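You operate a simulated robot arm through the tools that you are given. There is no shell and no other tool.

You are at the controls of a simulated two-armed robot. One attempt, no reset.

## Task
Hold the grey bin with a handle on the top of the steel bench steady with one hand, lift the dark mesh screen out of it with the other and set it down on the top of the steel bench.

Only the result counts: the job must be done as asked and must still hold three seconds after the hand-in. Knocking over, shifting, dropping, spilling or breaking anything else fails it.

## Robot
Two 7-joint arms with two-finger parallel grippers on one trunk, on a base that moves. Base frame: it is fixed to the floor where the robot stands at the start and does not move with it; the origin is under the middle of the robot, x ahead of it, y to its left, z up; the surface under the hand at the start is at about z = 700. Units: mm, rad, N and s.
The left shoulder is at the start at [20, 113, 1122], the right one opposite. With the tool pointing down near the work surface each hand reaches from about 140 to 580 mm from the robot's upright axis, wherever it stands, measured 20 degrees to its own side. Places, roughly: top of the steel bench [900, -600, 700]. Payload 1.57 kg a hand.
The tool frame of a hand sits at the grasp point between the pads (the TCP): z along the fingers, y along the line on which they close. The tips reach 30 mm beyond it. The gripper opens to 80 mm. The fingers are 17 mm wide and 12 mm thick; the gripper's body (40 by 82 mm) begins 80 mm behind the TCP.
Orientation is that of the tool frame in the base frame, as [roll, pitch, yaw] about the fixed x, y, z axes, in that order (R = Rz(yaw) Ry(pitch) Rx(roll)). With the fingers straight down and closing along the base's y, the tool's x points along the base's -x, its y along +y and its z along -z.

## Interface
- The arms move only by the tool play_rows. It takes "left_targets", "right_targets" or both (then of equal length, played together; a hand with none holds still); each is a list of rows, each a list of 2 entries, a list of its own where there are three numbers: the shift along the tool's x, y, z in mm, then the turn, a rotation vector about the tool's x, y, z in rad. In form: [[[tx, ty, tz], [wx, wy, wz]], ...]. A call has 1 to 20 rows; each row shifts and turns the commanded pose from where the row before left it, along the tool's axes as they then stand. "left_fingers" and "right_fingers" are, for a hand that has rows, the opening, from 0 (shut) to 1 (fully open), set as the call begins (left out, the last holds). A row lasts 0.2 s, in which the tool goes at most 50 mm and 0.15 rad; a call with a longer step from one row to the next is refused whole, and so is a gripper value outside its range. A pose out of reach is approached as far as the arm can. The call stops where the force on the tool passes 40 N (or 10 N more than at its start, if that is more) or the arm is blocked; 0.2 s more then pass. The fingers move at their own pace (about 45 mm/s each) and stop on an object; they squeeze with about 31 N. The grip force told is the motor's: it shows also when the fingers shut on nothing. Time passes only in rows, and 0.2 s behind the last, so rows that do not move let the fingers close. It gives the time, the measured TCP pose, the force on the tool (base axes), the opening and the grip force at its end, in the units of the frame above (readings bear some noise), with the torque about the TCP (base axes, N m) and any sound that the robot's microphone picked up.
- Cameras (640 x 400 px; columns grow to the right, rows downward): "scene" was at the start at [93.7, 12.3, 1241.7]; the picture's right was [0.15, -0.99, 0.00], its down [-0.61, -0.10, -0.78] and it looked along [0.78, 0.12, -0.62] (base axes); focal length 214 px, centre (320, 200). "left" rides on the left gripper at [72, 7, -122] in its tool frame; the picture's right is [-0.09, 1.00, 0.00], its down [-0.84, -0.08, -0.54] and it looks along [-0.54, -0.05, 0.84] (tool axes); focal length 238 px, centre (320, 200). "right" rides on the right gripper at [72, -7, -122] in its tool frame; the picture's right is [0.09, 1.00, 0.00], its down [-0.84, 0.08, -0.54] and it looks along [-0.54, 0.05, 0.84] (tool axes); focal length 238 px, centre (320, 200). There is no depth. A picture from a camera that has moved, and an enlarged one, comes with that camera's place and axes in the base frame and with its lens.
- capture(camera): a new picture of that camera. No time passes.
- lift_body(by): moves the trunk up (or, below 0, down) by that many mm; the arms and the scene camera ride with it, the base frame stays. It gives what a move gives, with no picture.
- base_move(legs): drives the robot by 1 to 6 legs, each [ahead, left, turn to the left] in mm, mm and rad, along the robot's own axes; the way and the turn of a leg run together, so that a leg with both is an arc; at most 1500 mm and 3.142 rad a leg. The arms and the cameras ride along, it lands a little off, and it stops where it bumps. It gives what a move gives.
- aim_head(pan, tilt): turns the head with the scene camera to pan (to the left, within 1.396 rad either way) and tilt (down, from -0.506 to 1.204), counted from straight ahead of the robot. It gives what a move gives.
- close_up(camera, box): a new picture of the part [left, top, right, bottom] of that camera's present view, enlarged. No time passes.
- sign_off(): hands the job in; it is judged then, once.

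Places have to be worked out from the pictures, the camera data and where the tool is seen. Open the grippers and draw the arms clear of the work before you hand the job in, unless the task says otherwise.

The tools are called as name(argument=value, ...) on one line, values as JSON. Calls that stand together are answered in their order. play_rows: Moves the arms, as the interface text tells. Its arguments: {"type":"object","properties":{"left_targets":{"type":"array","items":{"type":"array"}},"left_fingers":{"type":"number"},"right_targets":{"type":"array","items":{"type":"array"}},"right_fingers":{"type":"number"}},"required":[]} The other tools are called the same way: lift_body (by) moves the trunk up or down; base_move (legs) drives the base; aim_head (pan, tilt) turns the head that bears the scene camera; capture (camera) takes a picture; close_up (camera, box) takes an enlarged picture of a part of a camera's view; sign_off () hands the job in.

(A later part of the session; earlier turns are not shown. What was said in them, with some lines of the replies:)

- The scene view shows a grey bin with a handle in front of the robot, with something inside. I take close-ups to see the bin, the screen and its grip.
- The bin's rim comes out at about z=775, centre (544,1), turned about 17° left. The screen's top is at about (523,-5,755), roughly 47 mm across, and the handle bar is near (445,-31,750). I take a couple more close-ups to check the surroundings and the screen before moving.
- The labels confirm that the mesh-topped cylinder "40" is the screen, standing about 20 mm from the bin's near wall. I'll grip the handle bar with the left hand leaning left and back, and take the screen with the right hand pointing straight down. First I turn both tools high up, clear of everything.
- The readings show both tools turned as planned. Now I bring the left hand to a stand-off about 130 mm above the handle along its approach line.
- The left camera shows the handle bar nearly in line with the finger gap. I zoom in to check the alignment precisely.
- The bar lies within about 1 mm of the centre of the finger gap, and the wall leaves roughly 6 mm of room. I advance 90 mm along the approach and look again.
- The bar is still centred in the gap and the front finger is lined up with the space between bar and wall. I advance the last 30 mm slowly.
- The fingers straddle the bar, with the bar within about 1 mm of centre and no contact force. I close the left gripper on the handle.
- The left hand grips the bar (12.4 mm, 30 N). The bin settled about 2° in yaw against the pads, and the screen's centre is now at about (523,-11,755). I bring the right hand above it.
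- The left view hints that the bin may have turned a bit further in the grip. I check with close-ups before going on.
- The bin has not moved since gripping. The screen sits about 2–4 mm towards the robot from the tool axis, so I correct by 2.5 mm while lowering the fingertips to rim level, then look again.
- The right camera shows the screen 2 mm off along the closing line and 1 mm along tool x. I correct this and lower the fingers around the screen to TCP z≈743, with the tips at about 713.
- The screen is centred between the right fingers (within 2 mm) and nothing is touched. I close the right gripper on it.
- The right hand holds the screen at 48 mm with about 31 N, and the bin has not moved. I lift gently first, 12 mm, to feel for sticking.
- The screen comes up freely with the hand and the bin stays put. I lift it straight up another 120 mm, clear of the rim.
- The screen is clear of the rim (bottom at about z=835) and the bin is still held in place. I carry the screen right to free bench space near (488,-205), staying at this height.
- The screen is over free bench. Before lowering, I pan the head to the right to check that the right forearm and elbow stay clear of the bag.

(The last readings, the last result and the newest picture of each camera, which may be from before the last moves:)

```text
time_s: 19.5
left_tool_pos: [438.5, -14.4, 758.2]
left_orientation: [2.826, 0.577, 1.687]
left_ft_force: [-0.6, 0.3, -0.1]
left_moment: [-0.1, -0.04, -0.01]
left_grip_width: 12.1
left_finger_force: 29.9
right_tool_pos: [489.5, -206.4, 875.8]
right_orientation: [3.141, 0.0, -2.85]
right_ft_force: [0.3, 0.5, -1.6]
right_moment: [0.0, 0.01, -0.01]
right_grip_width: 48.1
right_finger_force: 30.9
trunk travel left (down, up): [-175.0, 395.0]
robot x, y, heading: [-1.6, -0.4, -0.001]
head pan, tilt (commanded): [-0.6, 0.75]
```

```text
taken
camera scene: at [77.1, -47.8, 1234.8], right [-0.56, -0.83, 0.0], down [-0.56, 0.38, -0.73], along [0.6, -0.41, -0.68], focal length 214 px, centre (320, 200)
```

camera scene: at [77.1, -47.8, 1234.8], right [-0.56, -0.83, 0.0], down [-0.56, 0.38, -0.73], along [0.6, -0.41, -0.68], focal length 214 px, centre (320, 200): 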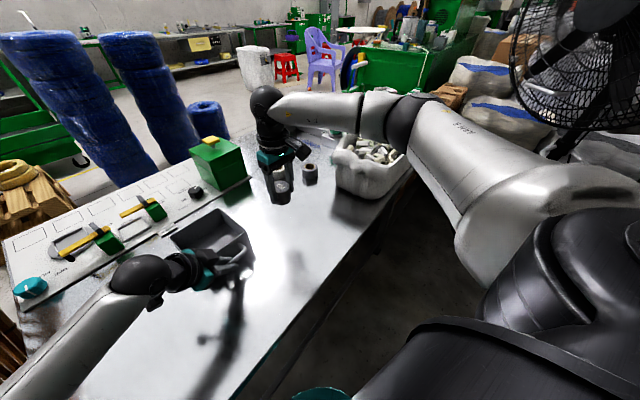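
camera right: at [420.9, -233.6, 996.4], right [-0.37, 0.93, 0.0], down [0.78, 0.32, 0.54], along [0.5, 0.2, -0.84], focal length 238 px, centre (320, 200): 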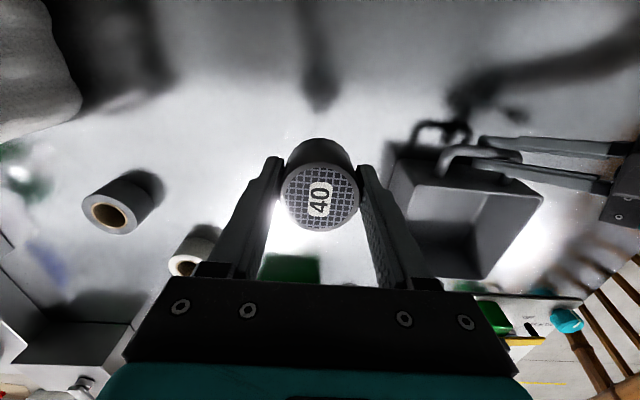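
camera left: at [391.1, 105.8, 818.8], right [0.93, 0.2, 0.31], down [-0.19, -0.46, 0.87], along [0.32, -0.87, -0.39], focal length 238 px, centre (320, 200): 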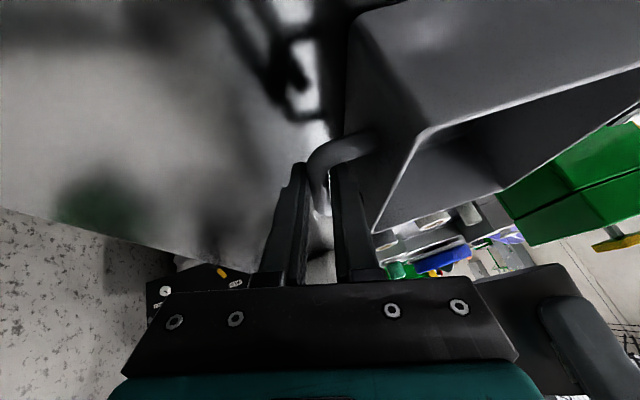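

The elbow is around (300,-370,1090), clear of the bag and outside the bench, so lowering is safe. I lower the screen 120 mm, to just above the bench.

play_rows(right_targets=[[[0, 0, 13], [0, 0, 0]], [[0, 0, 13], [0, 0, 0]], [[0, 0, 13], [0, 0, 0]], [[0, 0, 13], [0, 0, 0]], [[0, 0, 13], [0, 0, 0]], [[0, 0, 13], [0, 0, 0]], [[0, 0, 13], [0, 0, 0]], [[0, 0, 13], [0, 0, 0]], [[0, 0, 10], [0, 0, 0]], [[0, 0, 6], [0, 0, 0]]])

capture(camera="right")

close_up(camera="scene", box=[220, 120, 360, 240])

```text
time_s: 21.7
left_tool_pos: [437.9, -13.7, 759.0]
left_orientation: [2.828, 0.576, 1.691]
left_ft_force: [0.7, -0.5, -0.2]
left_moment: [-0.02, -0.02, 0.04]
left_grip_width: 12.3
left_finger_force: 29.4
right_tool_pos: [490.9, -207.7, 755.5]
right_orientation: [-3.142, 0.0, -2.85]
right_ft_force: [0.0, 0.4, -0.7]
right_moment: [0.0, 0.01, 0.01]
right_grip_width: 48.1
right_finger_force: 30.6
trunk travel left (down, up): [-175.0, 395.0]
robot x, y, heading: [0.8, 1.9, 0.004]
head pan, tilt (commanded): [-0.6, 0.75]
```

```text
taken
camera right: at [421.4, -233.5, 876.9], right [-0.37, 0.93, 0.0], down [0.78, 0.31, 0.54], along [0.5, 0.2, -0.84], focal length 238 px, centre (320, 200)
```

right: 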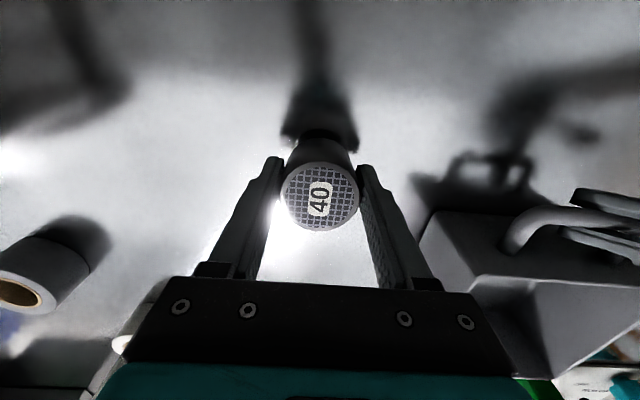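

```text
3.33 times, centred on (290, 180) of scene
camera zoom: at [77.1, -47.9, 1234.8], right [-0.56, -0.83, 0.0], down [-0.56, 0.39, -0.73], along [0.6, -0.41, -0.68], focal length 715 px, centre (420, 267)
```

zoom: 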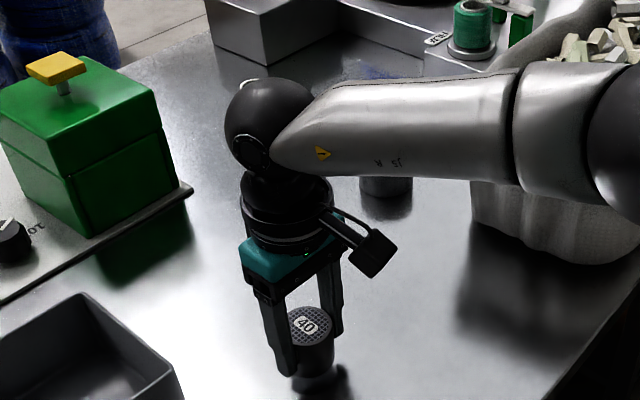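

The screen is about 12–15 mm above the bench. I lower it 9 mm, then continue in small steps watching the force.

play_rows(right_targets=[[[0, 0, 3], [0, 0, 0]], [[0, 0, 3], [0, 0, 0]], [[0, 0, 3], [0, 0, 0]], [[0, 0, 0], [0, 0, 0]]])

play_rows(right_targets=[[[0, 0, 1], [0, 0, 0]], [[0, 0, 1], [0, 0, 0]], [[0, 0, 1], [0, 0, 0]], [[0, 0, 0], [0, 0, 0]]])

close_up(camera="scene", box=[260, 160, 320, 220])

capture(camera="right")

```text
time_s: 22.7
left_tool_pos: [438.7, -13.9, 758.5]
left_orientation: [2.827, 0.576, 1.689]
left_ft_force: [0.1, 0.5, -1.1]
left_moment: [-0.02, 0.0, -0.01]
left_grip_width: 12.3
left_finger_force: 29.6
right_tool_pos: [487.4, -206.4, 746.5]
right_orientation: [3.141, -0.001, -2.851]
right_ft_force: [0.0, 0.9, -1.2]
right_moment: [-0.02, 0.01, -0.02]
right_grip_width: 48.0
right_finger_force: 31.1
trunk travel left (down, up): [-175.0, 395.0]
robot x, y, heading: [-3.3, 2.9, 0.005]
head pan, tilt (commanded): [-0.6, 0.75]
```

```text
time_s: 23.7
left_tool_pos: [438.3, -13.8, 758.7]
left_orientation: [2.828, 0.576, 1.69]
left_ft_force: [0.6, 0.7, 0.5]
left_moment: [-0.04, 0.02, 0.02]
left_grip_width: 12.2
left_finger_force: 29.3
right_tool_pos: [487.9, -205.7, 744.7]
right_orientation: [3.14, 0.0, -2.85]
right_ft_force: [0.2, -0.3, -2.0]
right_moment: [-0.02, 0.0, -0.02]
right_grip_width: 48.0
right_finger_force: 31.3
trunk travel left (down, up): [-175.0, 395.0]
robot x, y, heading: [-1.2, -1.1, -0.0]
head pan, tilt (commanded): [-0.6, 0.75]
```

```text
6.67 times, centred on (290, 190) of scene
camera zoom: at [77.1, -47.9, 1234.8], right [-0.56, -0.83, 0.0], down [-0.56, 0.39, -0.73], along [0.6, -0.41, -0.68], focal length 1430 px, centre (520, 267)
```

zoom: 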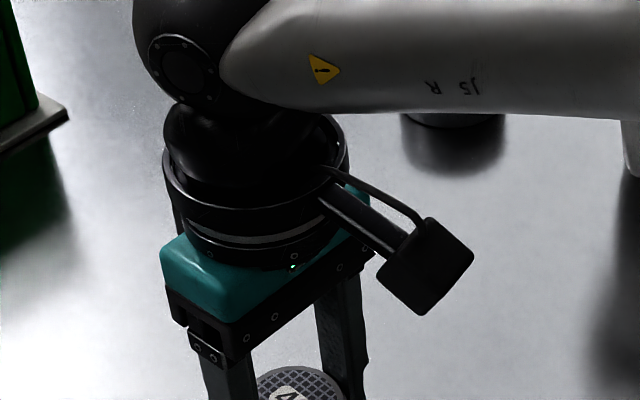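

```text
taken
camera right: at [420.7, -232.3, 865.1], right [-0.37, 0.93, 0.0], down [0.78, 0.31, 0.54], along [0.5, 0.2, -0.84], focal length 238 px, centre (320, 200)
```

right: 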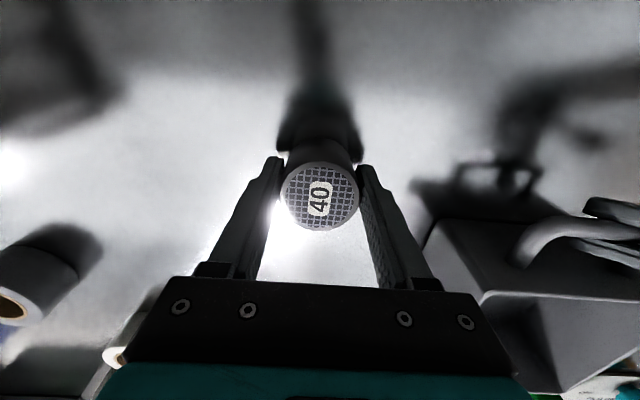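

No contact yet at TCP z≈743. I go on 1 mm at a time and watch the vertical force.

play_rows(right_targets=[[[0, 0, 1], [0, 0, 0]], [[0, 0, 1], [0, 0, 0]], [[0, 0, 0], [0, 0, 0]]])

```text
time_s: 24.5
left_tool_pos: [437.5, -14.1, 758.5]
left_orientation: [2.827, 0.576, 1.688]
left_ft_force: [1.1, 0.1, 0.0]
left_moment: [0.01, 0.03, 0.02]
left_grip_width: 12.1
left_finger_force: 28.9
right_tool_pos: [489.5, -204.2, 740.8]
right_orientation: [3.141, 0.002, -2.85]
right_ft_force: [0.1, -0.6, 0.8]
right_moment: [-0.03, -0.01, 0.02]
right_grip_width: 48.1
right_finger_force: 31.3
trunk travel left (down, up): [-175.0, 395.0]
robot x, y, heading: [-0.4, -3.5, -0.001]
head pan, tilt (commanded): [-0.6, 0.75]
```

The vertical force moved from about -1.5 to +0.8 N, which may be the first touch. One more millimetre to confirm.

play_rows(right_targets=[[[0, 0, 1], [0, 0, 0]], [[0, 0, 0], [0, 0, 0]]])

capture(camera="right")

close_up(camera="scene", box=[240, 150, 340, 240])

```text
time_s: 25.1
left_tool_pos: [436.4, -13.6, 758.5]
left_orientation: [2.827, 0.576, 1.689]
left_ft_force: [0.0, 0.7, 0.6]
left_moment: [0.06, 0.04, 0.02]
left_grip_width: 12.2
left_finger_force: 29.9
right_tool_pos: [489.5, -205.1, 740.8]
right_orientation: [-3.141, 0.002, -2.85]
right_ft_force: [-0.8, -1.8, 6.7]
right_moment: [-0.08, 0.0, -0.03]
right_grip_width: 48.0
right_finger_force: 30.7
trunk travel left (down, up): [-175.0, 395.0]
robot x, y, heading: [2.4, 1.6, -0.004]
head pan, tilt (commanded): [-0.6, 0.75]
```

```text
taken
camera right: at [420.6, -231.7, 862.7], right [-0.37, 0.93, 0.0], down [0.78, 0.31, 0.54], along [0.5, 0.2, -0.84], focal length 238 px, centre (320, 200)
```

right: 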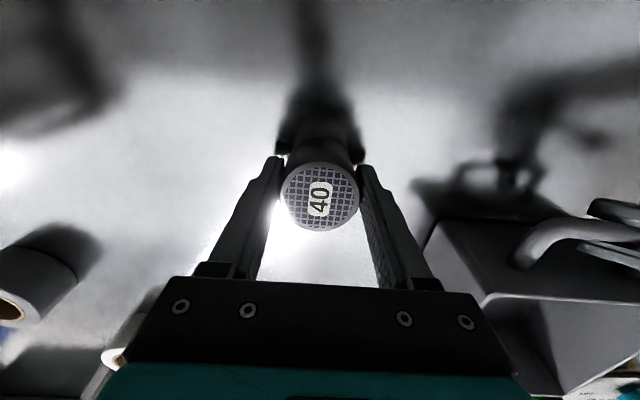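

```text
4.44 times, centred on (290, 195) of scene
camera zoom: at [76.4, -47.7, 1234.9], right [-0.56, -0.83, 0.0], down [-0.56, 0.39, -0.73], along [0.6, -0.41, -0.68], focal length 953 px, centre (453, 222)
```

zoom: 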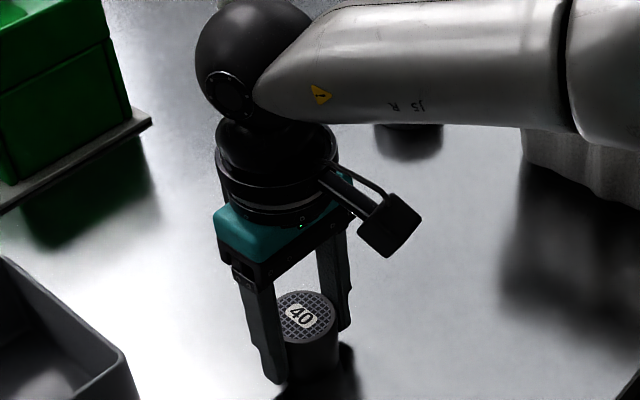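

The upward force is now 6.7 N, so the screen is standing on the bench. I open the right gripper.

play_rows(right_targets=[[[0, 0, 0], [0, 0, 0]], [[0, 0, 0], [0, 0, 0]], [[0, 0, 0], [0, 0, 0]], [[0, 0, 0], [0, 0, 0]]], right_fingers=0.9)

capture(camera="right")

close_up(camera="scene", box=[240, 150, 340, 240])

```text
time_s: 26.1
left_tool_pos: [438.2, -13.9, 758.6]
left_orientation: [2.828, 0.578, 1.688]
left_ft_force: [0.9, 0.3, 0.4]
left_moment: [-0.06, -0.04, 0.0]
left_grip_width: 12.2
left_finger_force: 29.7
right_tool_pos: [488.6, -205.2, 741.7]
right_orientation: [3.141, -0.001, -2.851]
right_ft_force: [-0.8, 0.1, 0.7]
right_moment: [-0.04, 0.02, -0.02]
right_grip_width: 71.9
right_finger_force: 0.2
trunk travel left (down, up): [-175.0, 395.0]
robot x, y, heading: [-0.2, 1.0, -0.001]
head pan, tilt (commanded): [-0.6, 0.75]
```

```text
taken
camera right: at [420.8, -231.6, 862.0], right [-0.37, 0.93, 0.0], down [0.78, 0.31, 0.54], along [0.5, 0.2, -0.84], focal length 238 px, centre (320, 200)
```

right: 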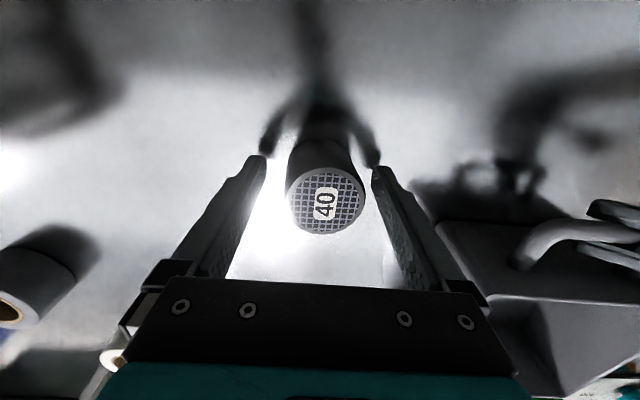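

```text
4.44 times, centred on (290, 195) of scene
camera zoom: at [77.1, -47.8, 1234.8], right [-0.56, -0.83, 0.0], down [-0.56, 0.39, -0.73], along [0.6, -0.41, -0.68], focal length 953 px, centre (453, 222)
```

zoom: 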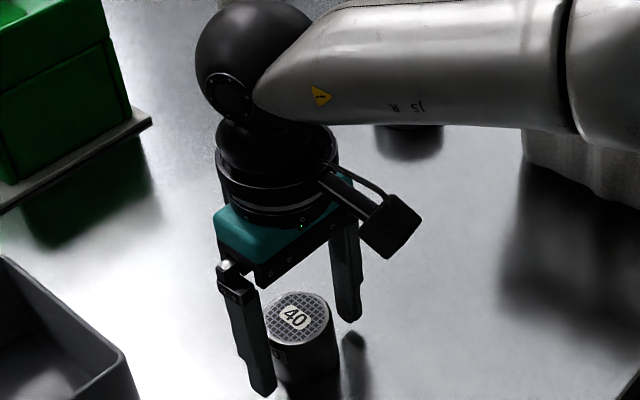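

The screen stands free on the bench between the opened fingers. I raise the right hand straight up, clear of it.

play_rows(right_targets=[[[0, 1, -5], [0, 0, 0]], [[0, 1, -8], [0, 0, 0]], [[0, 0, -12], [0, 0, 0]], [[0, 0, -15], [0, 0, 0]], [[0, 0, -20], [0, 0, 0]], [[0, 0, -25], [0, 0, 0]], [[0, 0, -25], [0, 0, 0]], [[0, 0, -25], [0, 0, 0]], [[0, 0, -25], [0, 0, 0]], [[0, 0, -20], [0, 0, 0]]])

aim_head(pan=0.0, tilt=0.75)

capture(camera="scene")

capture(camera="right")

close_up(camera="left", box=[250, 80, 390, 220])

```text
time_s: 28.3
left_tool_pos: [438.1, -13.8, 758.7]
left_orientation: [2.827, 0.576, 1.688]
left_ft_force: [0.3, 0.1, 0.6]
left_moment: [0.07, -0.02, 0.04]
left_grip_width: 12.2
left_finger_force: 29.7
right_tool_pos: [487.1, -203.6, 920.9]
right_orientation: [3.141, -0.001, -2.849]
right_ft_force: [0.3, -0.9, 0.3]
right_moment: [0.0, 0.0, -0.02]
right_grip_width: 72.0
right_finger_force: 0.1
trunk travel left (down, up): [-175.0, 395.0]
robot x, y, heading: [0.2, -3.7, -0.001]
head pan, tilt (commanded): [-0.6, 0.75]
```

```text
time_s: 29.3
left_tool_pos: [437.1, -13.3, 758.2]
left_orientation: [2.826, 0.575, 1.686]
left_ft_force: [-0.1, 1.4, -0.4]
left_moment: [0.02, 0.0, 0.01]
left_grip_width: 12.3
left_finger_force: 28.8
right_tool_pos: [485.5, -203.0, 919.6]
right_orientation: [3.14, 0.001, -2.851]
right_ft_force: [-0.8, -0.1, -0.9]
right_moment: [0.0, 0.0, 0.0]
right_grip_width: 71.9
right_finger_force: 0.1
trunk travel left (down, up): [-175.0, 395.0]
robot x, y, heading: [0.6, -2.0, 0.0]
head pan, tilt (commanded): [0.0, 0.75]
```

```text
taken
camera scene: at [91.5, -1.1, 1234.8], right [0.0, -1.0, 0.0], down [-0.68, 0.0, -0.73], along [0.73, 0.0, -0.68], focal length 214 px, centre (320, 200)
```

scene: 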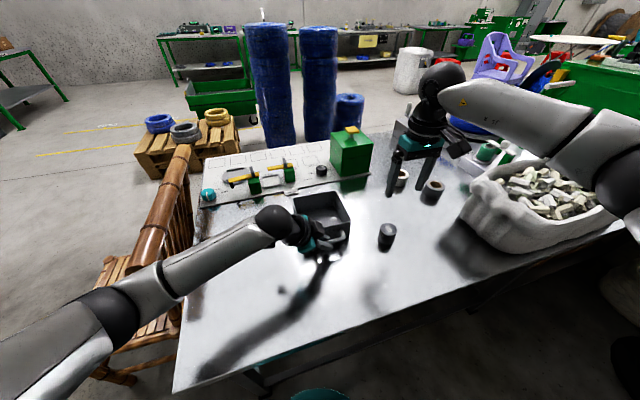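

```text
taken
camera right: at [419.1, -230.0, 1040.6], right [-0.37, 0.93, 0.0], down [0.78, 0.31, 0.54], along [0.5, 0.2, -0.84], focal length 238 px, centre (320, 200)
```

right: 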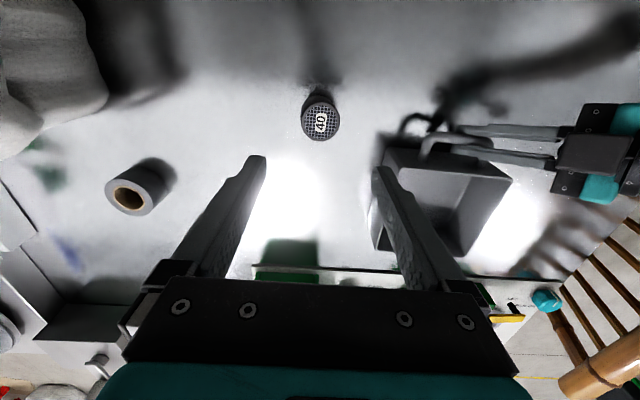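

```text
2.86 times, centred on (320, 150) of left
camera zoom: at [391.0, 105.7, 818.8], right [0.93, 0.2, 0.31], down [-0.19, -0.46, 0.87], along [0.32, -0.87, -0.39], focal length 681 px, centre (320, 343)
```

zoom: 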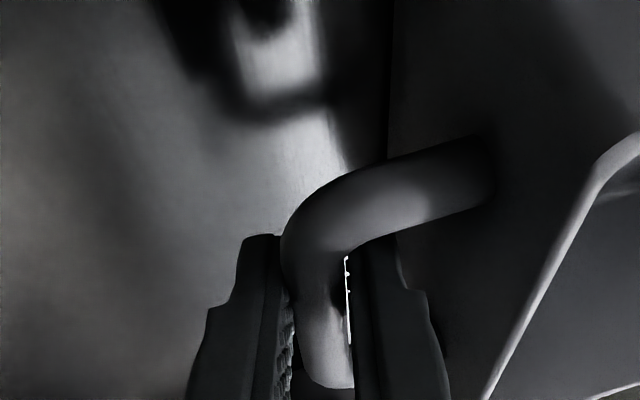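

The screen stands upright on its own and the bin is unmoved in the left grip. I open the left gripper just to 26 mm, the width used on the way in, so it stays off the bin wall.

play_rows(left_targets=[[[0, 0, 0], [0, 0, 0]], [[0, 0, 0], [0, 0, 0]], [[0, 0, 0], [0, 0, 0]]], left_fingers=0.325)

close_up(camera="left", box=[250, 80, 390, 220])

```text
time_s: 30.1
left_tool_pos: [437.9, -13.7, 758.5]
left_orientation: [2.828, 0.576, 1.688]
left_ft_force: [0.9, -0.5, -0.2]
left_moment: [-0.03, -0.01, 0.05]
left_grip_width: 25.8
left_finger_force: 0.0
right_tool_pos: [487.4, -202.8, 919.8]
right_orientation: [-3.141, 0.001, -2.851]
right_ft_force: [-0.2, 0.3, 0.0]
right_moment: [0.01, -0.01, 0.0]
right_grip_width: 71.9
right_finger_force: 0.0
trunk travel left (down, up): [-175.0, 395.0]
robot x, y, heading: [1.0, 1.1, 0.002]
head pan, tilt (commanded): [0.0, 0.75]
```

```text
2.86 times, centred on (320, 150) of left
camera zoom: at [391.1, 105.7, 818.9], right [0.93, 0.2, 0.31], down [-0.19, -0.46, 0.87], along [0.32, -0.87, -0.39], focal length 681 px, centre (320, 343)
```

zoom: 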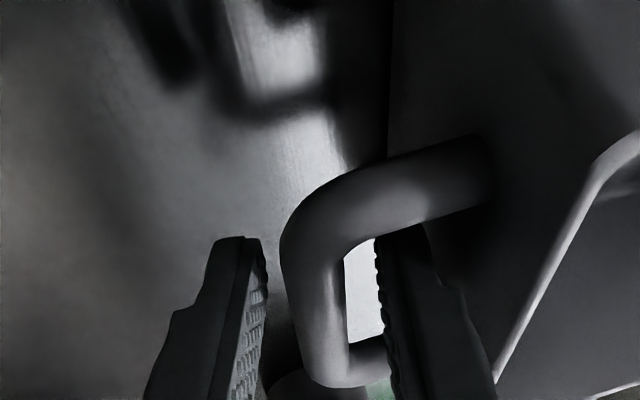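

The bar is free between the fingers with clear gaps on both sides. I withdraw the left hand straight back along its approach line, slowly at first.

play_rows(left_targets=[[[0, 0, -6], [0, 0, 0]], [[0, 0, -8], [0, 0, 0]], [[0, 0, -10], [0, 0, 0]], [[0, 0, -12], [0, 0, 0]], [[0, 0, -18], [0, 0, 0]], [[0, 0, -20], [0, 0, 0]], [[0, 0, -20], [0, 0, 0]], [[0, 0, -25], [0, 0, 0]], [[0, 0, -30], [0, 0, 0]], [[0, 0, -30], [0, 0, 0]]])

capture(camera="scene")

capture(camera="left")

capture(camera="right")

```text
time_s: 32.3
left_tool_pos: [370.7, 70.2, 899.7]
left_orientation: [2.828, 0.576, 1.69]
left_ft_force: [-0.4, -0.1, 0.5]
left_moment: [0.02, 0.01, 0.0]
left_grip_width: 25.8
left_finger_force: 0.0
right_tool_pos: [486.5, -203.6, 919.8]
right_orientation: [-3.141, 0.001, -2.851]
right_ft_force: [0.8, 0.4, -0.3]
right_moment: [0.0, -0.01, 0.03]
right_grip_width: 72.3
right_finger_force: 0.0
trunk travel left (down, up): [-175.0, 395.0]
robot x, y, heading: [-1.2, 1.3, -0.004]
head pan, tilt (commanded): [0.0, 0.75]
```

```text
taken
camera scene: at [91.3, -0.9, 1234.9], right [0.0, -1.0, 0.0], down [-0.68, 0.0, -0.73], along [0.73, 0.0, -0.68], focal length 214 px, centre (320, 200)
```

scene: 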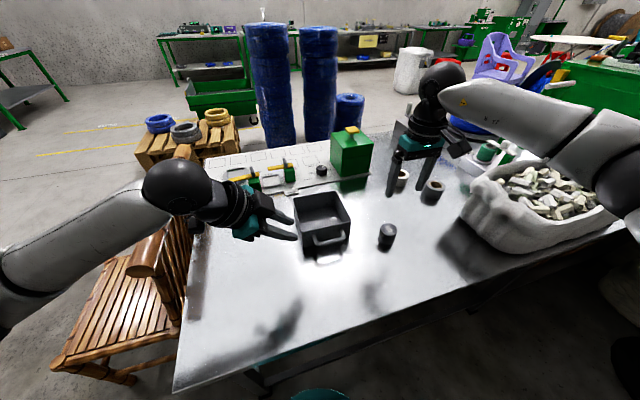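

```text
taken
camera left: at [324.5, 189.7, 961.0], right [0.93, 0.2, 0.31], down [-0.19, -0.46, 0.87], along [0.32, -0.87, -0.39], focal length 238 px, centre (320, 200)
```

left: 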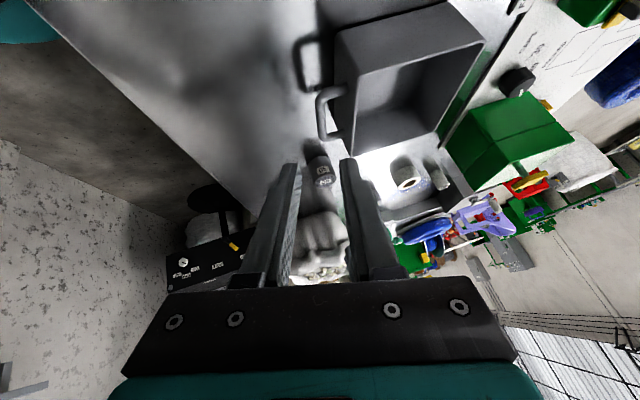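

```text
taken
camera right: at [419.0, -229.9, 1040.9], right [-0.37, 0.93, 0.0], down [0.78, 0.31, 0.54], along [0.5, 0.2, -0.84], focal length 238 px, centre (320, 200)
```

right: 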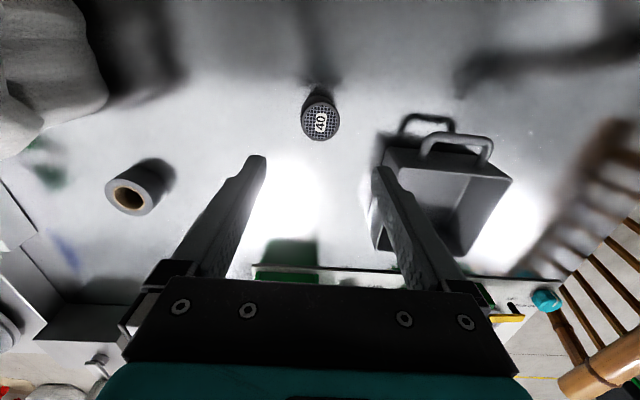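

Both objects rest on the bench, and the left hand has come away without disturbing the bin. I open both grippers and raise the arms further clear.

play_rows(left_targets=[[[-16.4, 7.8, -23.9], [0, 0, 0]], [[-16.4, 7.8, -23.9], [0, 0, 0]], [[-16.4, 7.8, -23.9], [0, 0, 0]], [[-16.4, 7.8, -23.9], [0, 0, 0]], [[0, 0, 0], [0, 0, 0]]], right_targets=[[[0, 0, -25], [0, 0, 0]], [[0, 0, -25], [0, 0, 0]], [[0, 0, -25], [0, 0, 0]], [[0, 0, -25], [0, 0, 0]], [[0, 0, 0], [0, 0, 0]]], left_fingers=1, right_fingers=1)

capture(camera="scene")

close_up(camera="scene", box=[270, 170, 420, 270])

```text
time_s: 33.5
left_tool_pos: [373.4, 69.3, 1021.8]
left_orientation: [2.827, 0.575, 1.688]
left_ft_force: [0.2, 0.5, 0.6]
left_moment: [-0.01, 0.0, 0.03]
left_grip_width: 79.7
left_finger_force: 0.1
right_tool_pos: [487.7, -202.7, 1021.2]
right_orientation: [3.141, -0.001, -2.85]
right_ft_force: [0.0, 0.0, -0.6]
right_moment: [-0.02, -0.01, -0.06]
right_grip_width: 79.9
right_finger_force: 0.1
trunk travel left (down, up): [-175.0, 395.0]
robot x, y, heading: [-1.5, -2.1, 0.004]
head pan, tilt (commanded): [0.0, 0.75]
```

```text
taken
camera scene: at [91.5, -1.0, 1234.8], right [0.0, -1.0, 0.0], down [-0.68, 0.0, -0.73], along [0.73, 0.0, -0.68], focal length 214 px, centre (320, 200)
```

scene: 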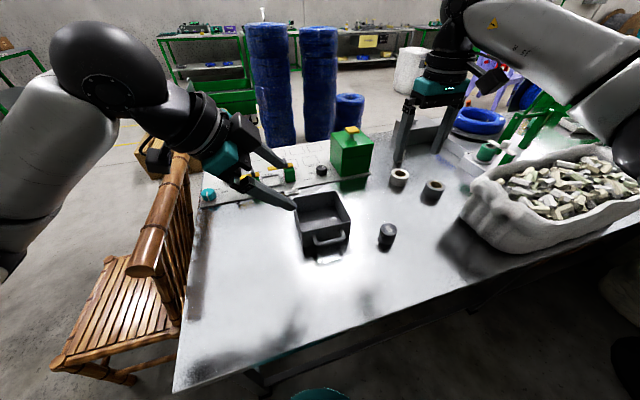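

```text
4.00 times, centred on (345, 220) of scene
camera zoom: at [91.5, -1.0, 1234.8], right [0.0, -1.0, 0.0], down [-0.68, 0.0, -0.73], along [0.73, 0.0, -0.68], focal length 858 px, centre (220, 120)
```

zoom: 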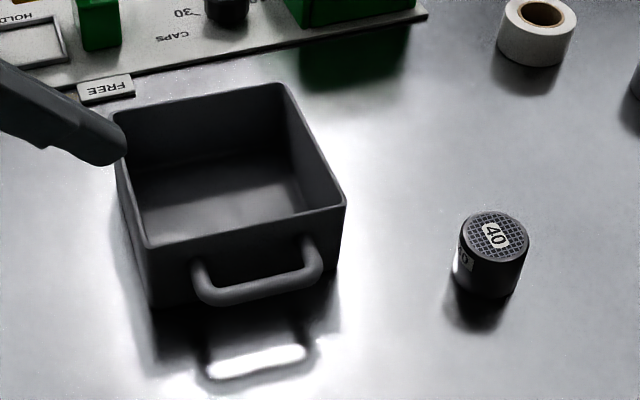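

The empty bin stands in place, the screen "40" stands upright on the bench, and nothing else has been touched. Both grippers are open and the arms are clear, so I hand the job in.

sign_off()

```text
The job is handed in.
```

I lifted the dark mesh screen out of the grey bin and set it upright on the bench, and the job is handed in; the result of the judging was not shown to me.

- **Bin:** I held it by its handle with the left hand the whole time. It turned about 2° and shifted about 5 mm when the fingers closed on the handle. It did not move again after that, either during the lift or when I let go.
- **Screen:** The right hand lifted it freely, with no sticking. It now stands on clear bench space to the right of the bin, at about (488, -205).
- **Surroundings:** The last pictures show nothing else touched or moved. Both grippers are open and the arms are raised clear.
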